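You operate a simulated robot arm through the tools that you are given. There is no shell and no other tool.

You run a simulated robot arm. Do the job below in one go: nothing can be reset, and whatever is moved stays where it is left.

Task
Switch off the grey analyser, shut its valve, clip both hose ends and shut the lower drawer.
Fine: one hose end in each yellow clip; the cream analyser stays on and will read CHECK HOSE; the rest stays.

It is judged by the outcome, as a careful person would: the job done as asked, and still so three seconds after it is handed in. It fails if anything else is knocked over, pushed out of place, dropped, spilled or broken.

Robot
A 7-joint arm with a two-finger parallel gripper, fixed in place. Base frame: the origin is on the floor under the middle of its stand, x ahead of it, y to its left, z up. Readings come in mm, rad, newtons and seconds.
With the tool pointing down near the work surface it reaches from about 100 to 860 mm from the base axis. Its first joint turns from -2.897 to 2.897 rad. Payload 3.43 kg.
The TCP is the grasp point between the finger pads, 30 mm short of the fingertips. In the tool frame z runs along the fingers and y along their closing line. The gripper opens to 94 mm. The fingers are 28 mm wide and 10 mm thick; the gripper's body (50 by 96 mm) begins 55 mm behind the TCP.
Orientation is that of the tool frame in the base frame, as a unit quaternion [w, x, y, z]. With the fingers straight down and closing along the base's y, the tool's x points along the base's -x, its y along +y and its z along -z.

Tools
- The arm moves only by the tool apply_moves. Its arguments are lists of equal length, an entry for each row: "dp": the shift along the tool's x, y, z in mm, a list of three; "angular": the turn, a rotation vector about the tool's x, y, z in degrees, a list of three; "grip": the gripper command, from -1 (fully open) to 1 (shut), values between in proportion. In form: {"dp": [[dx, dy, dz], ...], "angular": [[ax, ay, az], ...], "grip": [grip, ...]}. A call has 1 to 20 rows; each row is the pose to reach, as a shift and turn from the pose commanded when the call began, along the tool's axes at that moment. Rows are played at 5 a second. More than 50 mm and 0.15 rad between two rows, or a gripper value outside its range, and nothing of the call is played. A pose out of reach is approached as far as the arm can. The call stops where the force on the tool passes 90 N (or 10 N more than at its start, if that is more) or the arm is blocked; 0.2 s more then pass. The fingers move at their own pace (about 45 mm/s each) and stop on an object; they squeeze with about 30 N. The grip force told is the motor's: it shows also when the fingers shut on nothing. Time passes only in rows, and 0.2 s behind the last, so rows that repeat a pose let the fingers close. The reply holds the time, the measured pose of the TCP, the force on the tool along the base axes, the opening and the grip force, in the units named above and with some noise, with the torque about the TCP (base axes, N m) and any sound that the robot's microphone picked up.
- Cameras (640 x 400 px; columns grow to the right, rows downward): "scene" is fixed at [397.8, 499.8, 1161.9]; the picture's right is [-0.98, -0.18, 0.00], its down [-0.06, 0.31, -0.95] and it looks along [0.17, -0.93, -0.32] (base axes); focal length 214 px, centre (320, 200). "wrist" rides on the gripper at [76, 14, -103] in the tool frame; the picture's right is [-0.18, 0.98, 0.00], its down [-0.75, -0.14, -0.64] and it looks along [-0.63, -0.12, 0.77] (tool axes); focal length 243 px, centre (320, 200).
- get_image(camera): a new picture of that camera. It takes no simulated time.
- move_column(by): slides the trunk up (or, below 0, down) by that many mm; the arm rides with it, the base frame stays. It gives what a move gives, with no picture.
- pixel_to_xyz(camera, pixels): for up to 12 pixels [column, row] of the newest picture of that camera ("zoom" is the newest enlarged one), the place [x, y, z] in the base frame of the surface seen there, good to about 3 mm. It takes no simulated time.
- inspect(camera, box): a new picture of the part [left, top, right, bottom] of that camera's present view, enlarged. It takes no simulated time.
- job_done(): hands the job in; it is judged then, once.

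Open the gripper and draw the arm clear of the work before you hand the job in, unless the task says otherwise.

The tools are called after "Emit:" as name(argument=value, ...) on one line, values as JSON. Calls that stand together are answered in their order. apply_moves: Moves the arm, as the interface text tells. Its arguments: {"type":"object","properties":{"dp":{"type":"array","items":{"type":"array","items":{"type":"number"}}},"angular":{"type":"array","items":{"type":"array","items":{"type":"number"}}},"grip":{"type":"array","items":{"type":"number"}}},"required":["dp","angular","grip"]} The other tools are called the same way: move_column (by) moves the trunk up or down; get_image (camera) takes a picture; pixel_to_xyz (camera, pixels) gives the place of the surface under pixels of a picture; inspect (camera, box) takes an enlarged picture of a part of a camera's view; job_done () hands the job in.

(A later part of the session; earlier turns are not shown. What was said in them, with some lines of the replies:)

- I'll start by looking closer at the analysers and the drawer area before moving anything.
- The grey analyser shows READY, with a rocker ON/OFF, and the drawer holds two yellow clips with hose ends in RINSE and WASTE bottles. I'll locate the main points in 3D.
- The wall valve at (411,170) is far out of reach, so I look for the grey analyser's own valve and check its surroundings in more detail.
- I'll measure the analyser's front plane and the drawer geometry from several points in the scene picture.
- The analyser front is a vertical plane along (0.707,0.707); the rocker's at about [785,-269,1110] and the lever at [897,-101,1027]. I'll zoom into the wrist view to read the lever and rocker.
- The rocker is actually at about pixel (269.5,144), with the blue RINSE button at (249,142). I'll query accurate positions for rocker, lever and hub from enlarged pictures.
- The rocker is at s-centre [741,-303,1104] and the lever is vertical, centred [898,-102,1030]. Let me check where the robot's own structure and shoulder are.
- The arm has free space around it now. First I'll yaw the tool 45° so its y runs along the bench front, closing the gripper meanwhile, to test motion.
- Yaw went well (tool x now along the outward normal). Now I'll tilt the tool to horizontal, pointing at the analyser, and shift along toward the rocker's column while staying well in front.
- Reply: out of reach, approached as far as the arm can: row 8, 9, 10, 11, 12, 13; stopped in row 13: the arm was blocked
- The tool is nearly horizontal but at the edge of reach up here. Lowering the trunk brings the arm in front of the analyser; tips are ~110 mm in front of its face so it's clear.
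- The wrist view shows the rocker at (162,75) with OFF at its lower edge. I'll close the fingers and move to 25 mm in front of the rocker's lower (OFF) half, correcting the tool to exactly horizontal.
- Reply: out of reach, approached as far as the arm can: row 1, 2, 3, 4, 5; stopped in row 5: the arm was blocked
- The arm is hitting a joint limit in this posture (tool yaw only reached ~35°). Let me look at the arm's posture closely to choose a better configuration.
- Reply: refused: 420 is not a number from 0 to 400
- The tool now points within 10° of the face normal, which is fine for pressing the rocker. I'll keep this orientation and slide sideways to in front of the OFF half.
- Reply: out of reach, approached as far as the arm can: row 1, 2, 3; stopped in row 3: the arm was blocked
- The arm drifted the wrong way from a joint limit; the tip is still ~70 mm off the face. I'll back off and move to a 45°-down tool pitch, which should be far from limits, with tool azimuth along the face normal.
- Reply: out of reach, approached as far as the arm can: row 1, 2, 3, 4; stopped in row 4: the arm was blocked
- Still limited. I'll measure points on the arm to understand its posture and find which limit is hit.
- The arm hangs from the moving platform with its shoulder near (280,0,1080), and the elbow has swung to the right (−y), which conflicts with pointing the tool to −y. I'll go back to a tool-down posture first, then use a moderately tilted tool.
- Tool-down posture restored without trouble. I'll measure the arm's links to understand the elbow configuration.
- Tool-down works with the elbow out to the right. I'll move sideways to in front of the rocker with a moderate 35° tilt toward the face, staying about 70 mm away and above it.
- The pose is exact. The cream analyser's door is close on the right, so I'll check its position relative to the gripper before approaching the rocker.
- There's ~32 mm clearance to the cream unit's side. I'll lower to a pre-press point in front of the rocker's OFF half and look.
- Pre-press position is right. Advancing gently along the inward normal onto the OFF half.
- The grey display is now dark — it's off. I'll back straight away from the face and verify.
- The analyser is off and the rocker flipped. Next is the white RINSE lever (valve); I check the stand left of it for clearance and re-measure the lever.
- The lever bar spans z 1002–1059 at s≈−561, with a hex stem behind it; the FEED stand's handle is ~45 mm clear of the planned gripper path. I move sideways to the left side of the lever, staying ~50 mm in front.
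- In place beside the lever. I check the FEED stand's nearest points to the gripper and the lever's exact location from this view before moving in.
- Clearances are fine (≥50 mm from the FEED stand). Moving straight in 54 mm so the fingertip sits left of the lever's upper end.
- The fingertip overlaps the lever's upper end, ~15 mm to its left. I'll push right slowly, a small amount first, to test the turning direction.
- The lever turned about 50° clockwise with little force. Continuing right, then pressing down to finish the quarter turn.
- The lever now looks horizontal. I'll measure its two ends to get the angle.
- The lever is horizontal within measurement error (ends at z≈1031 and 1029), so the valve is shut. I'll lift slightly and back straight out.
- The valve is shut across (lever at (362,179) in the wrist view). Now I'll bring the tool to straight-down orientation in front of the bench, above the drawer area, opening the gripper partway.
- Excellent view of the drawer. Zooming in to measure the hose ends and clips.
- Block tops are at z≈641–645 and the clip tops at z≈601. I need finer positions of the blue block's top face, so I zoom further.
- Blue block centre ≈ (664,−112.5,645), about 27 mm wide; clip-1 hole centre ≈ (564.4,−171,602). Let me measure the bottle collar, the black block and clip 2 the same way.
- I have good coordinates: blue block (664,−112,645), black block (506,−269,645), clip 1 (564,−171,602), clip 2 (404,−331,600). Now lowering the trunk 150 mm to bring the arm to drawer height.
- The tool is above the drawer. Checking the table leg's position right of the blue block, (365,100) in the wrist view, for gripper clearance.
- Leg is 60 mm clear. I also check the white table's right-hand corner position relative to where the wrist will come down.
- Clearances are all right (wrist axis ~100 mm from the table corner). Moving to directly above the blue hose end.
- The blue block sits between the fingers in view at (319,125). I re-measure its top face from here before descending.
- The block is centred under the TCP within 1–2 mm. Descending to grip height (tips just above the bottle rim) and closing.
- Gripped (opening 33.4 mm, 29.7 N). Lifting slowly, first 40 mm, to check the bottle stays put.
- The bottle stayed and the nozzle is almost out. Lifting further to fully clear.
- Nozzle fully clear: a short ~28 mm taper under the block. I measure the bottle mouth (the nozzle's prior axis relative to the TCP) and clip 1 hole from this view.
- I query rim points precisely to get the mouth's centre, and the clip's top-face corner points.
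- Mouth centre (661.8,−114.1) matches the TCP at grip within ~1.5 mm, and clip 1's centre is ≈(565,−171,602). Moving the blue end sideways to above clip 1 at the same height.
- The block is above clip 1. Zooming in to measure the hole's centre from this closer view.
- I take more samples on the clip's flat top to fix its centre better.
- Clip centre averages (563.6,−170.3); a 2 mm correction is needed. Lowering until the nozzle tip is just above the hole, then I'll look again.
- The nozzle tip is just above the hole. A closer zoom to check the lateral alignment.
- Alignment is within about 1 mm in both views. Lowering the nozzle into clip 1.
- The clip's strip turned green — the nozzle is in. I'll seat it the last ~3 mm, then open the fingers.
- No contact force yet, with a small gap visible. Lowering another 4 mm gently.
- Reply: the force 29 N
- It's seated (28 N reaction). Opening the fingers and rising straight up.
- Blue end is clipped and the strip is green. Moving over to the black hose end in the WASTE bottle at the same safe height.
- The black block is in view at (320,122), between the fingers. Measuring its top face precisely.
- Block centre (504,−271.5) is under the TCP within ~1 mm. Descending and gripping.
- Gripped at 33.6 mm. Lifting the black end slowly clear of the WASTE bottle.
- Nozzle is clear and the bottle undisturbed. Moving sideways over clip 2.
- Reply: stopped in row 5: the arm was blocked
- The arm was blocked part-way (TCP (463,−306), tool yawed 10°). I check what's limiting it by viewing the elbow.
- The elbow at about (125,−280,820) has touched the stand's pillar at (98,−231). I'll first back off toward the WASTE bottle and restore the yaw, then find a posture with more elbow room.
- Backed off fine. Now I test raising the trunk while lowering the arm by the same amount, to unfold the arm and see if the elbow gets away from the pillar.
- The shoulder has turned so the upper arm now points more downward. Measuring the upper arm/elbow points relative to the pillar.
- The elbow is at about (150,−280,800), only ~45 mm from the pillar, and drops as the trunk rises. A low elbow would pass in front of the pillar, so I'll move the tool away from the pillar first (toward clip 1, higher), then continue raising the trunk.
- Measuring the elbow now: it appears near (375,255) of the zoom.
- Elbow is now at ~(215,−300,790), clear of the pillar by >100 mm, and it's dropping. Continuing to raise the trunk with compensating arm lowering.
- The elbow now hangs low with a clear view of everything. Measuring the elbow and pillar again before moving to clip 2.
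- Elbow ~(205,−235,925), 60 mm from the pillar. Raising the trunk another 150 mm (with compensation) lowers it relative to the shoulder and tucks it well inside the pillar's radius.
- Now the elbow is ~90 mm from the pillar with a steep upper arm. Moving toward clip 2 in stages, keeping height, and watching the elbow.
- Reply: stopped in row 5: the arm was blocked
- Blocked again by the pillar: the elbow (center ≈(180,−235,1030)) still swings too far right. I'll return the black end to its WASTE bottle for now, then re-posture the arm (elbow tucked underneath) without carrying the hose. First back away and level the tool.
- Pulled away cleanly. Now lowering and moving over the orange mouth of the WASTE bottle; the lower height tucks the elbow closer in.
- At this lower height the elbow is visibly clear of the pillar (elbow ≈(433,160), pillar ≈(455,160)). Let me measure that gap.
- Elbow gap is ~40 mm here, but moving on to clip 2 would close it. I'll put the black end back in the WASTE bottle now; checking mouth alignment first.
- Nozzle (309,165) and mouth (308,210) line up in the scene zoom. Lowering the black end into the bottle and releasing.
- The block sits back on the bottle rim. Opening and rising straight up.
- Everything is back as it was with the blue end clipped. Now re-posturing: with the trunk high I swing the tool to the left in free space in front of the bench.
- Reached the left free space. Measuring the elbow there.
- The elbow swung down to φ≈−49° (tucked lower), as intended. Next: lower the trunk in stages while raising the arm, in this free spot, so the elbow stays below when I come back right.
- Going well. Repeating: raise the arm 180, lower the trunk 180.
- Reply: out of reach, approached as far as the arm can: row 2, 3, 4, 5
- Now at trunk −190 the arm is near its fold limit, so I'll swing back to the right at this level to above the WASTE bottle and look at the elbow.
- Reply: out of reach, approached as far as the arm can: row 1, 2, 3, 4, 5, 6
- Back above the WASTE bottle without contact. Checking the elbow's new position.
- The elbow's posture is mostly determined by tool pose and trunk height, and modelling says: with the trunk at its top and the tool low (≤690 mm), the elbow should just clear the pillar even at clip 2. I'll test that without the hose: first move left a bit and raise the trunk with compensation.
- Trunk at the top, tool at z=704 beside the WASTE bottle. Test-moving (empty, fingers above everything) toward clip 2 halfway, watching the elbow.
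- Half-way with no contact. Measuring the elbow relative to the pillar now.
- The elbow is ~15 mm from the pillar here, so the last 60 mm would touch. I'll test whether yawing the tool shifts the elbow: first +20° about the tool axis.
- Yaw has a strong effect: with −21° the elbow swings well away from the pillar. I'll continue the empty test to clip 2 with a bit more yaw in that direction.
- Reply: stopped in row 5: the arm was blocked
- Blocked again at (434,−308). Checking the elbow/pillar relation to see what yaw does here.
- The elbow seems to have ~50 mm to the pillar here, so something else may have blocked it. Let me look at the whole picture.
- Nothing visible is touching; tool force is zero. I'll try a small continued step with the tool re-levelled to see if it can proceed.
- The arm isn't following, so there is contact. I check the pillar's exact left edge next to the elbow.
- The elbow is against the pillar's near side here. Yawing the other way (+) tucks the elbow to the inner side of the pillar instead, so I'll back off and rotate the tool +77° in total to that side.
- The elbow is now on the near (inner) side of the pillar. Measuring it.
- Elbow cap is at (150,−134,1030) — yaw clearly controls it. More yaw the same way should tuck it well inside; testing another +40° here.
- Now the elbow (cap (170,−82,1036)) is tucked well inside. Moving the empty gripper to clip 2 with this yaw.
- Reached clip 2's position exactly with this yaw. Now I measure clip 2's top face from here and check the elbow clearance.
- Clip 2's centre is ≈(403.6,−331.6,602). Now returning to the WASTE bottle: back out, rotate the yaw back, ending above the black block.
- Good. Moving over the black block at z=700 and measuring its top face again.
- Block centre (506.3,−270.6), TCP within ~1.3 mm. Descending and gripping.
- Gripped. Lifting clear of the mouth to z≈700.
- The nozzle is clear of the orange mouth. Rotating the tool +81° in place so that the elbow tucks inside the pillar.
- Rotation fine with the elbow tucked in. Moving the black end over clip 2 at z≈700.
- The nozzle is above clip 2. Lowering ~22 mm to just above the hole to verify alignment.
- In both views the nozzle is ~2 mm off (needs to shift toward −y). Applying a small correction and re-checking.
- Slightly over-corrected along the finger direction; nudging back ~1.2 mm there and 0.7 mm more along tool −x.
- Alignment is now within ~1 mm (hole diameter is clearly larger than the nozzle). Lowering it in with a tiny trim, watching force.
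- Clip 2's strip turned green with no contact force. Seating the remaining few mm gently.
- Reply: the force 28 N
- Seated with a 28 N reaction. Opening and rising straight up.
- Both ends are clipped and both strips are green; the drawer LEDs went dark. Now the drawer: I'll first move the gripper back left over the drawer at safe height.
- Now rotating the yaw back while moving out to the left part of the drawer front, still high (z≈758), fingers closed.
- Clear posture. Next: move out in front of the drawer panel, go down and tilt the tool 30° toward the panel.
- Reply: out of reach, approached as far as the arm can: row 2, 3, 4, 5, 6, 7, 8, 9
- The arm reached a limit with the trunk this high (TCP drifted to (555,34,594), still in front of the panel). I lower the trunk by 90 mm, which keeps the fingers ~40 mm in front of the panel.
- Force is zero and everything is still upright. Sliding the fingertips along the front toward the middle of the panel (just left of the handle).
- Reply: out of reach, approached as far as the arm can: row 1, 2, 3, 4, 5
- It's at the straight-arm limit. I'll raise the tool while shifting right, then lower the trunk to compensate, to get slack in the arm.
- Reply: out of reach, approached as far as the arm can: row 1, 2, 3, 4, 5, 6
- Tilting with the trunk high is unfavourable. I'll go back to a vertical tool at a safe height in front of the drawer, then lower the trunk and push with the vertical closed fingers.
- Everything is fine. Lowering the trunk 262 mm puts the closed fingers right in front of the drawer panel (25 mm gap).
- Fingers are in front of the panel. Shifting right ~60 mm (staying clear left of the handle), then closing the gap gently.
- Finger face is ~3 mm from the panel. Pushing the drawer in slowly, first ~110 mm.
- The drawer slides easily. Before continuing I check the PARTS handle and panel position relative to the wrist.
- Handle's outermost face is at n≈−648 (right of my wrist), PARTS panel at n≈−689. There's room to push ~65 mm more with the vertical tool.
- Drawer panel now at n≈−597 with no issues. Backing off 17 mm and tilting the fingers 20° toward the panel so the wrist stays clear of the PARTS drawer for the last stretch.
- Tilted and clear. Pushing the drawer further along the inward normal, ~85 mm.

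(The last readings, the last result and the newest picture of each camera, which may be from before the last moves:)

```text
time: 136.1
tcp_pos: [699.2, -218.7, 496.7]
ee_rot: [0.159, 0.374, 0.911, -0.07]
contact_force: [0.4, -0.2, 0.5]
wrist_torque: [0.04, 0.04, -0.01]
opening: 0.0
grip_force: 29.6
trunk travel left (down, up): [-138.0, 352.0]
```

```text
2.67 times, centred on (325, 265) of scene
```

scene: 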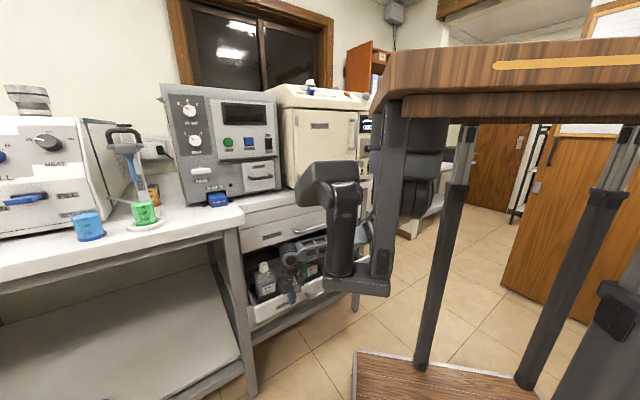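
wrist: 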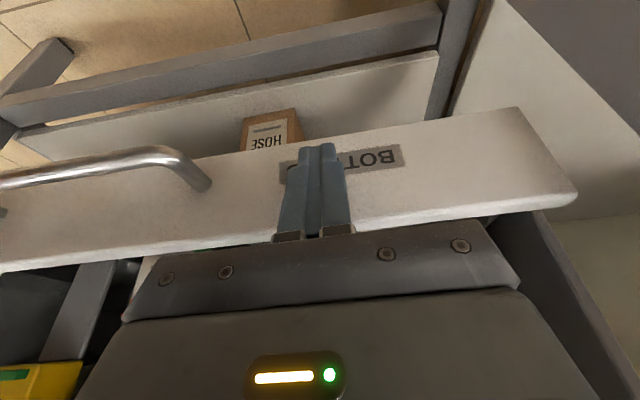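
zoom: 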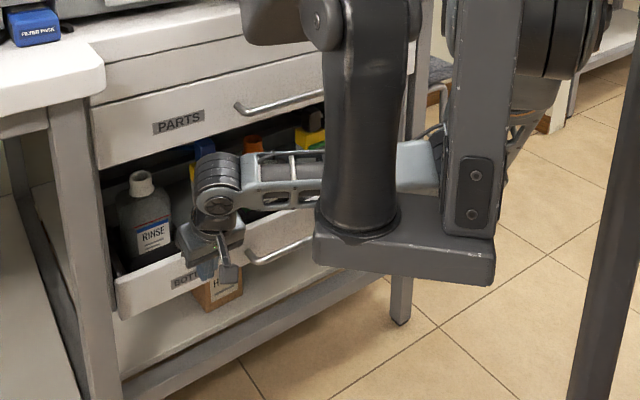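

I now see a cardboard box labelled "HOSE" on the shelf below, at (268,130) in the wrist view. I must check whether it's in the way of the closing drawer.

Emit:
inspect(camera="wrist", box=[200, 70, 360, 190])

Emit:
pixel_to_xyz(camera="zoom", pixels=[[200, 130], [250, 170], [310, 155], [190, 210], [340, 140], [300, 190], [180, 110], [350, 190], [100, 250], [400, 100], [80, 150], [470, 250]])

Emit:
inspect(camera="scene", box=[260, 270, 340, 330])

Emit:
pixel_to_xyz(camera="zoom", pixels=[[190, 180], [240, 180], [215, 150], [200, 210], [260, 160], [270, 190], [150, 170], [330, 150], [230, 220], [120, 120]])

```text
3.33 times, centred on (280, 130) of wrist
```

zoom: 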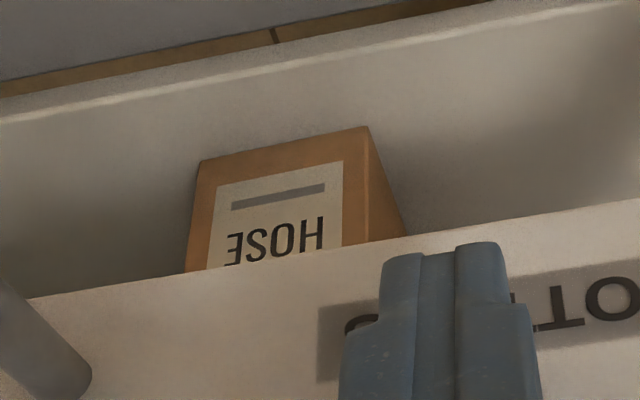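

```text
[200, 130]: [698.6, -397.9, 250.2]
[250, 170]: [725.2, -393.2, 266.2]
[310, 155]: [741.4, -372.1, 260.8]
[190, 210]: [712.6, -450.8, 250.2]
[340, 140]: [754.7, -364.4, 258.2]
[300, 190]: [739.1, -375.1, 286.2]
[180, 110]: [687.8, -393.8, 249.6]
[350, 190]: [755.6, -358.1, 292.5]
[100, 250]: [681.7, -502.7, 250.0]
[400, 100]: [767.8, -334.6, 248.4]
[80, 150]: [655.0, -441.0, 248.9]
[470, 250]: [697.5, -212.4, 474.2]
```

```text
6.67 times, centred on (300, 300) of scene
```

zoom: 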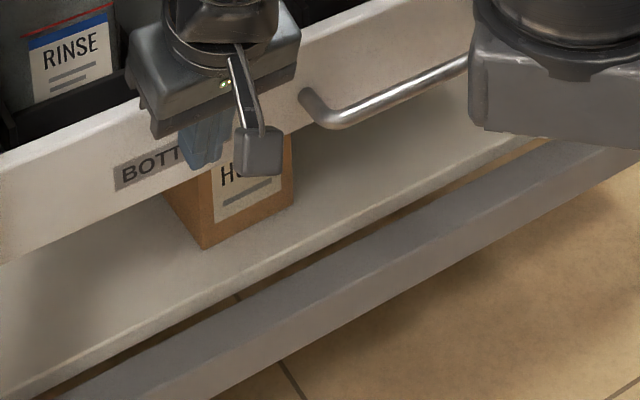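

```text
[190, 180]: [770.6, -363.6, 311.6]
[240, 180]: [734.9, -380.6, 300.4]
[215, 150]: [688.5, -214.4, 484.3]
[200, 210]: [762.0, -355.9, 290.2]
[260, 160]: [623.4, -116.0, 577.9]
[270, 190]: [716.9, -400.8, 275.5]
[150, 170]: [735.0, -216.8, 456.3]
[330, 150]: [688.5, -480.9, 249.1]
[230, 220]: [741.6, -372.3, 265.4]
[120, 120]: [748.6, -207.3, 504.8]
```

The box stands on the lower shelf (z≈250, front at n≈−788), below and behind where the drawer stops, so it isn't in the way. The panel is at n≈−674, ~15 mm from flush. Pushing the last bit in small steps.

Emit:
apply_moves(dp=[[-4.7, 0, 1.7], [-9.4, 0, 3.4], [-13.2, 0, 4.8], [-15, 0, 5.5]], angular=[[0, 0, 0], [0, 0, 0], [0, 0, 0], [0, 0, 0]], grip=[1, 1, 1, 1])

Emit:
get_image(camera="wrist")

Emit:
inspect(camera="scene", box=[230, 190, 420, 340])

```text
time: 137.1
tcp_pos: [713.0, -230.5, 496.8]
ee_rot: [0.16, 0.375, 0.91, -0.07]
contact_force: [-0.6, -0.1, 0.6]
wrist_torque: [-0.02, 0.0, 0.0]
opening: 0.2
grip_force: 30.1
trunk travel left (down, up): [-138.0, 352.0]
```

```text
taken
```

wrist: 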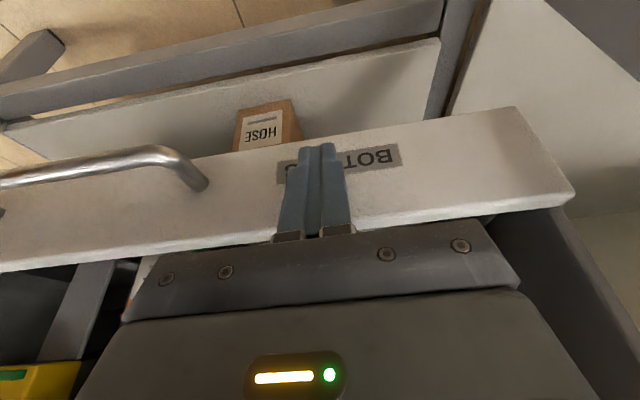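

```text
2.67 times, centred on (325, 265) of scene
```

zoom: 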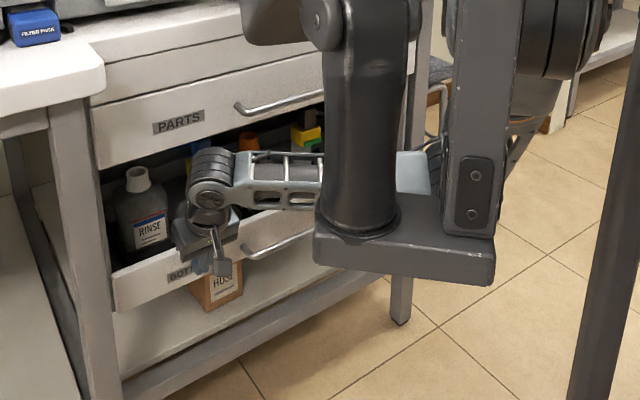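

No stop felt yet. Measuring the panel versus the PARTS drawer front and cabinet frame.

Emit:
pixel_to_xyz(camera="zoom", pixels=[[140, 290], [150, 275], [125, 300], [300, 235], [170, 110], [110, 140], [280, 100], [85, 180], [95, 250], [125, 160], [250, 245], [300, 70]])

Emit:
inspect(camera="scene", box=[240, 220, 310, 320])

```text
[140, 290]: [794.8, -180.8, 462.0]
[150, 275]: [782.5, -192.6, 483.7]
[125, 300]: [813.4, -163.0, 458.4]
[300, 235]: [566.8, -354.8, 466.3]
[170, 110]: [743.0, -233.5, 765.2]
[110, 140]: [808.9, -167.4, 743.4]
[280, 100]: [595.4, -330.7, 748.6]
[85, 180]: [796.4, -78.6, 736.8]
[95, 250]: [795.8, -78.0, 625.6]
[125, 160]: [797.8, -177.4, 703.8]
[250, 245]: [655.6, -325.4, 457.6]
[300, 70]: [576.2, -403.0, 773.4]
```

```text
4.00 times, centred on (275, 270) of scene
```

zoom: 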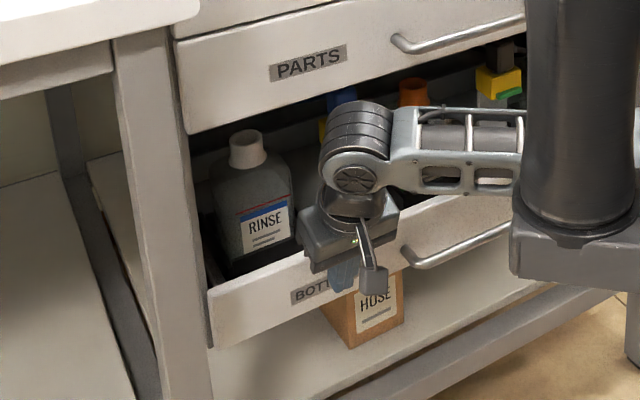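

The panel reads n≈−690, flush with the PARTS drawer (−690). I'll nudge 3–4 mm more to make sure it's against its stop.

Emit:
apply_moves(dp=[[-1.4, 0, 0.5], [-2.8, 0, 1.0], [-3.8, 0, 1.4], [-3.8, 0, 1.4]], angular=[[0, 0, 0], [0, 0, 0], [0, 0, 0], [0, 0, 0]], grip=[1, 1, 1, 1])

Emit:
inspect(camera="scene", box=[240, 220, 310, 320])

Emit:
pixel_to_xyz(camera="zoom", pixels=[[240, 320], [260, 300], [225, 325], [480, 220], [270, 80], [200, 100], [220, 60], [235, 310]])

```text
time: 138.1
tcp_pos: [714.2, -231.5, 495.8]
ee_rot: [0.156, 0.374, 0.912, -0.069]
contact_force: [-34.4, 24.9, 13.6]
wrist_torque: [0.26, 0.72, -0.15]
opening: 0.1
grip_force: 29.9
trunk travel left (down, up): [-138.0, 352.0]
```

```text
4.00 times, centred on (275, 270) of scene
```

zoom: 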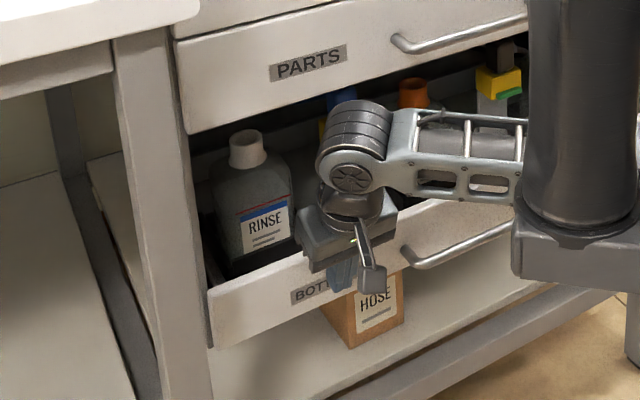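

```text
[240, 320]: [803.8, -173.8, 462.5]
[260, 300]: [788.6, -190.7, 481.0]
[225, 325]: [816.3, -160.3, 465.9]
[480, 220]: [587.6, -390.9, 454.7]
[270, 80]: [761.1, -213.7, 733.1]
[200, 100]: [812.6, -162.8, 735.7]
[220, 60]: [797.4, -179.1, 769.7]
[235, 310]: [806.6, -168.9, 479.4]
```

Stop reached (≈43 N reaction) and the panel is flush. Backing straight off from the panel.

Emit:
apply_moves(dp=[[5, 0, -1.8], [18.8, 0, -6.8], [42, 0, -15.4], [75, 0, -27.4], [113, 0, -41], [150, 0, -54.7], [150, 0, -54.7]], angular=[[0, 0, 0], [0, 0, 0], [0, 0, 0], [0, 0, 0], [0, 0, 0], [0, 0, 0], [0, 0, 0]], grip=[1, 1, 1, 1, 1, 1, 1])

Emit:
get_image(camera="wrist")

Emit:
get_image(camera="scene")

```text
time: 139.7
tcp_pos: [600.4, -122.0, 497.1]
ee_rot: [0.16, 0.374, 0.911, -0.069]
contact_force: [0.0, -0.7, 0.5]
wrist_torque: [-0.01, -0.01, 0.02]
opening: 0.1
grip_force: 29.8
trunk travel left (down, up): [-138.0, 352.0]
```

```text
taken
```

wrist: 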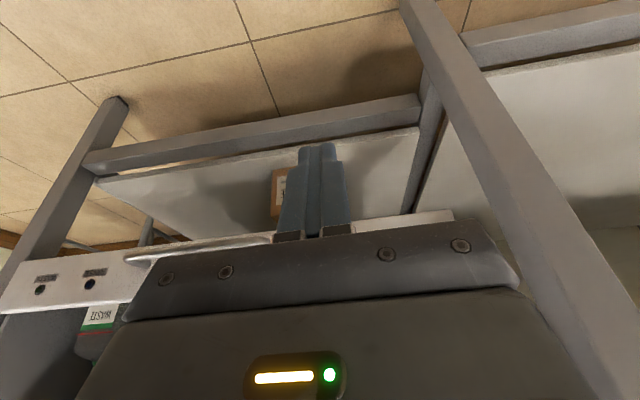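

```text
taken
```

scene: 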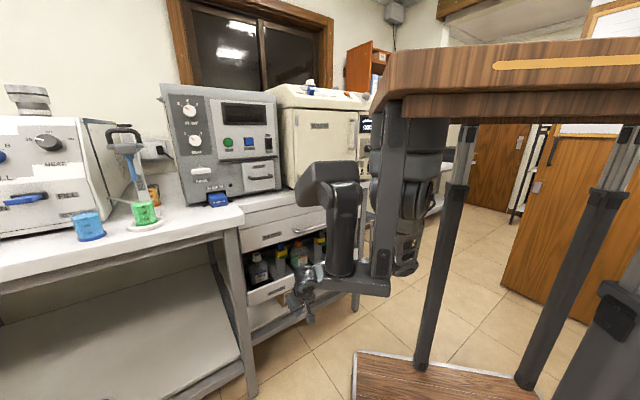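

The arm is free. I'll straighten the tool, move further out, open the gripper, then raise the trunk for a clear view of the final state.

Emit:
apply_moves(dp=[[28, 5, -10], [56, 10, -20], [84, 15, -30], [113, 20, -41], [113, 20, -41]], angular=[[0, 5, 0], [0, 10, 0], [0, 15, 0], [0, 20, 0], [0, 20, 0]], grip=[0.5, 0, 0, 0, 0])

Emit:
move_column(by=260)

Emit:
get_image(camera="scene")

Emit:
get_image(camera="wrist")

```text
time: 140.9
tcp_pos: [529.5, -22.2, 495.4]
ee_rot: [-0.002, 0.381, 0.924, -0.003]
contact_force: [-0.1, -0.8, 0.3]
wrist_torque: [0.01, -0.01, -0.01]
opening: 47.3
grip_force: 0.0
trunk travel left (down, up): [-138.0, 352.0]
```

```text
time: 143.6
tcp_pos: [530.0, -22.0, 755.7]
ee_rot: [-0.001, 0.381, 0.925, -0.003]
contact_force: [-0.1, 0.4, -0.2]
wrist_torque: [-0.01, -0.01, 0.01]
opening: 47.1
grip_force: 0.0
trunk travel left (down, up): [-398.0, 92.0]
```

```text
taken
```

scene: 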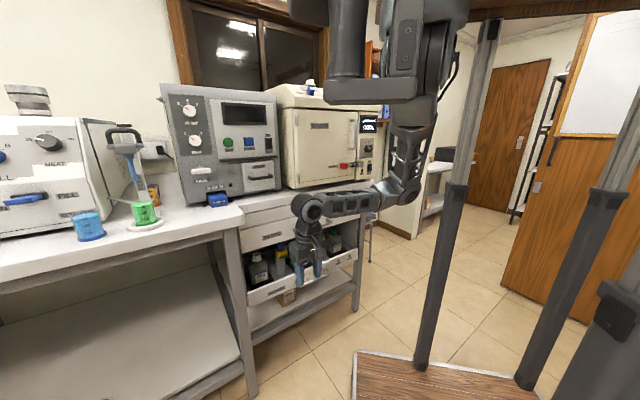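

```text
taken
```

wrist: 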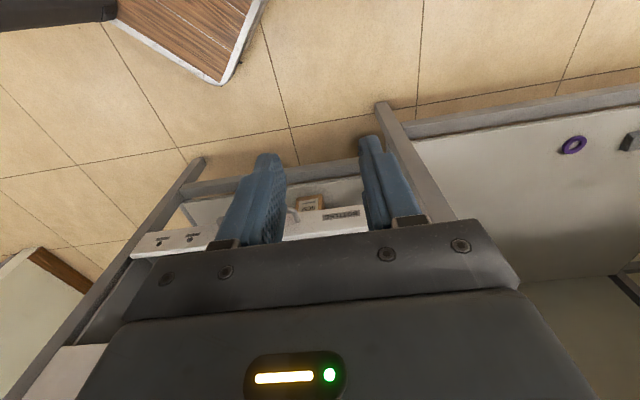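

Drawer is shut. Inspecting details: clips inside the drawer, the analysers, lever, and the left bench items.

Emit:
inspect(camera="scene", box=[235, 200, 370, 320])

Emit:
inspect(camera="scene", box=[150, 70, 290, 215])

Emit:
inspect(camera="scene", box=[270, 80, 390, 200])

Emit:
inspect(camera="scene", box=[0, 80, 180, 250])

```text
3.33 times, centred on (302, 260) of scene
```

zoom: 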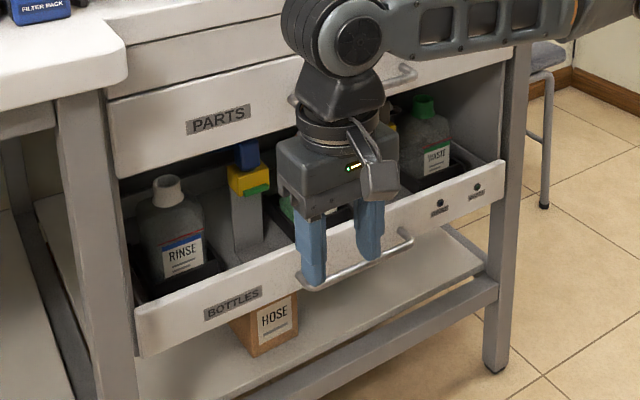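

```text
2.76 times, centred on (220, 142) of scene
```

zoom: 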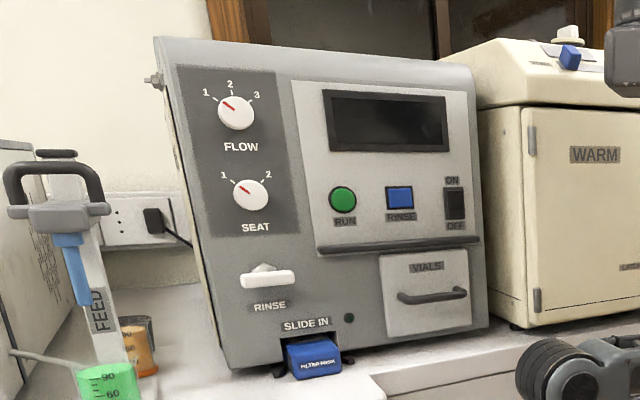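

```text
3.33 times, centred on (330, 140) of scene
```

zoom: 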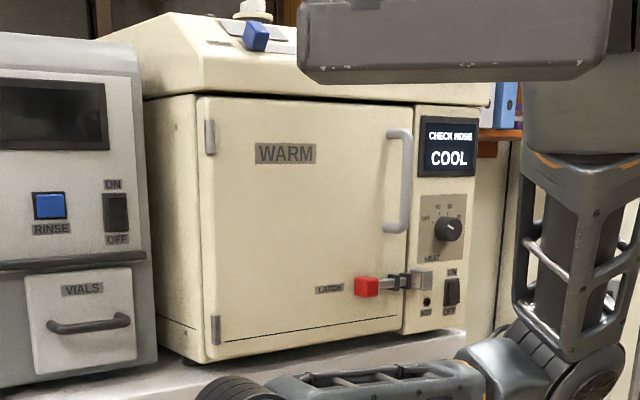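

```text
2.35 times, centred on (90, 165) of scene
```

zoom: 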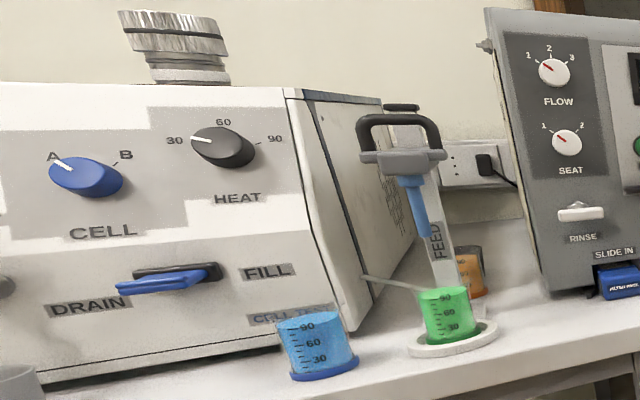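

Cream shows CHECK HOSE as expected, grey is dark, knobs unchanged. There's a small fitting on the grey analyser's left side at about (159,98); I'll take a closer look to be sure the front lever is the valve.

Emit:
inspect(camera="scene", box=[145, 80, 185, 120])

Emit:
inspect(camera="scene", box=[190, 155, 225, 190])

Emit:
pixel_to_xyz(camera="zoom", pixels=[[150, 185], [200, 185], [260, 180], [310, 180], [230, 200], [280, 165]])

Emit:
inspect(camera="scene", box=[395, 150, 430, 185])

```text
10.00 times, centred on (165, 100) of scene
```

zoom: 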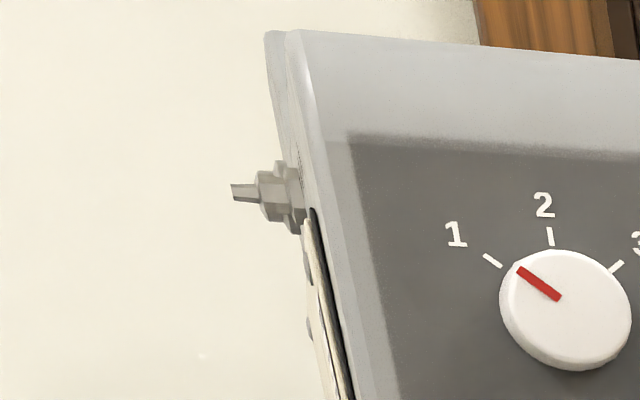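

```text
11.43 times, centred on (208, 172) of scene
```

zoom: 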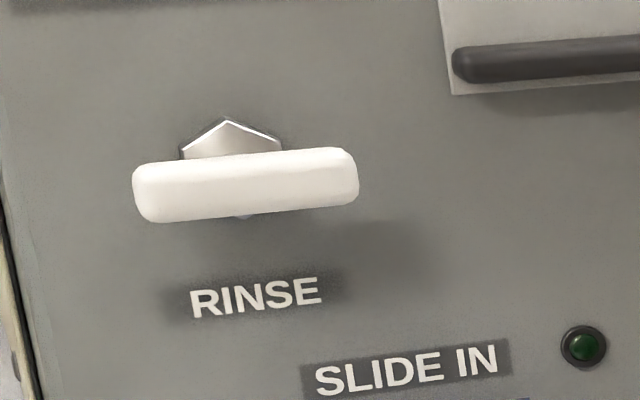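

```text
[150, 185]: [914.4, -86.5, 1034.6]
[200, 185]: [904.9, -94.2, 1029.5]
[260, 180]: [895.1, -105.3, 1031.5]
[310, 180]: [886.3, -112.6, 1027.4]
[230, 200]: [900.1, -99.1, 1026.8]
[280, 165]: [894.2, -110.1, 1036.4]
```

```text
11.43 times, centred on (412, 168) of scene
```

zoom: 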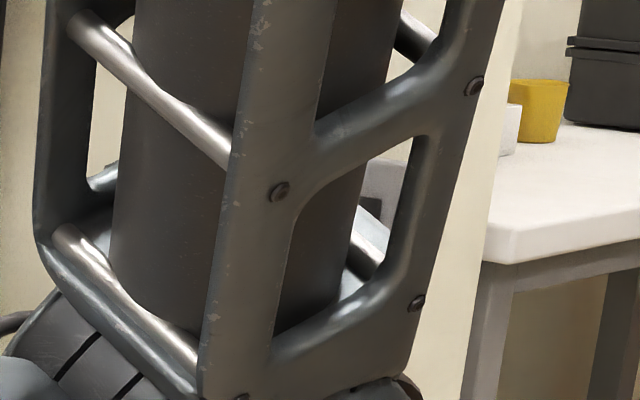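

The side item is just a fixed hose barb; the lever is level with its label, so the valve is shut. I'll move the arm a bit further away to view clip 2 inside the shut drawer.

Emit:
apply_moves(dp=[[20, 30, -30], [40, 60, -60], [50, 90, -90], [50, 120, -120], [50, 120, -120]], angular=[[0, 0, 0], [0, 0, 0], [0, 0, 0], [0, 0, 0], [0, 0, 0]], grip=[-1, -1, -1, -1, -1])

Emit:
inspect(camera="scene", box=[235, 200, 370, 320])

Emit:
get_image(camera="scene")

Emit:
get_image(camera="wrist")

```text
time: 144.8
tcp_pos: [578.0, 100.9, 874.6]
ee_rot: [-0.001, 0.382, 0.924, -0.003]
contact_force: [0.2, 0.1, -0.2]
wrist_torque: [0.02, 0.02, 0.02]
opening: 93.8
grip_force: 0.0
trunk travel left (down, up): [-398.0, 92.0]
```

```text
3.33 times, centred on (302, 260) of scene
```

zoom: 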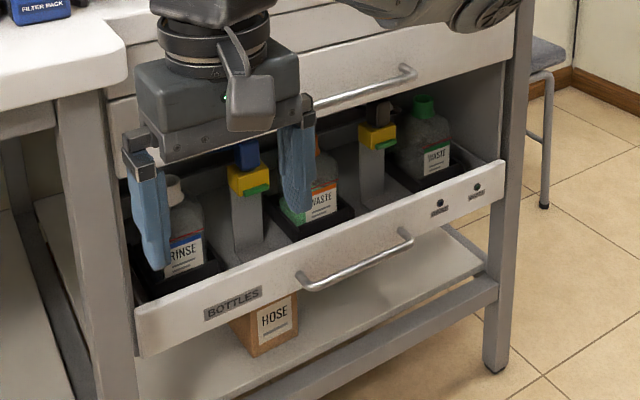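

```text
taken
```

scene: 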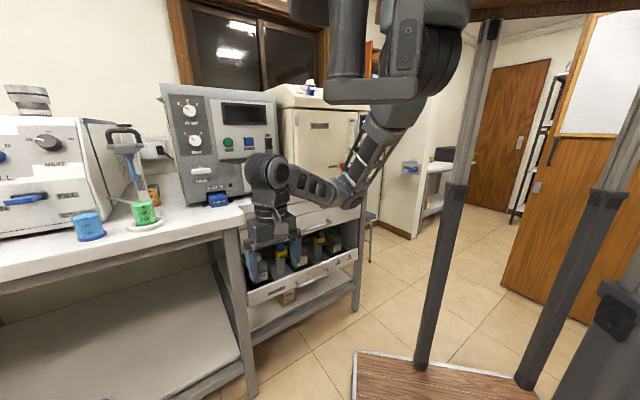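

```text
taken
```

wrist: 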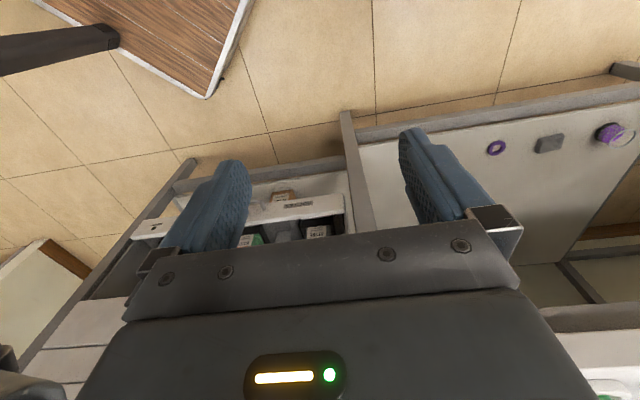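

Both clips show green strips with their ends seated, all bottles upright. A last check that the drawer stayed flush and clip 2 is properly seated.

Emit:
inspect(camera="scene", box=[300, 220, 360, 290])

Emit:
pixel_to_xyz(camera="scene", pixels=[[260, 297], [285, 285], [345, 262], [352, 255], [300, 230], [340, 215], [270, 240]])

```text
5.71 times, centred on (330, 255) of scene
```

zoom: 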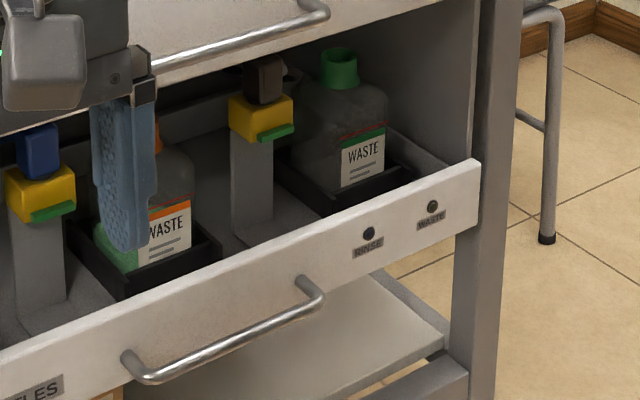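

```text
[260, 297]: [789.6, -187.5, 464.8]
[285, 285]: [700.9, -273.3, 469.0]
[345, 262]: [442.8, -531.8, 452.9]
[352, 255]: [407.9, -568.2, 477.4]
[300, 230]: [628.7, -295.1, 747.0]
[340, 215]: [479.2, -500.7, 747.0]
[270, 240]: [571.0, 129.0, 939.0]
```

The panel sits at n≈−690 along its whole width, flush with the PARTS drawer. Both hose ends are clipped, the grey analyser is off with its valve shut, the cream one reads CHECK HOSE, and the arm is clear with the gripper open, so I hand the job in.

Emit:
job_done()

```text
The job is handed in.
```

The job is done and handed in.

- **Grey analyser:** it is switched off. The display is dark and the rocker is on OFF.
- **Valve:** I took the white RINSE lever on the front as its valve and turned it to horizontal (shut). It was the only lever on that analyser.
- **Hose ends:** the blue end is in the left clip and the black end is in the right one. Both clip strips turned green.
- **Lower drawer:** it is pushed in against its stop and sits flush with the PARTS drawer above it.
- **Cream analyser:** it is still on and reads CHECK HOSE, as you said it would.

Two things happened along the way:

- **Robot stand:** the arm's elbow bumped a pillar of its own stand a few times while I was reaching the right clip.
- **Black hose end:** I had to put it back in the WASTE bottle once, then clip it on a second try.

In the last pictures all the bottles were upright, the other controls were as they started, and the arm was clear with the gripper open.
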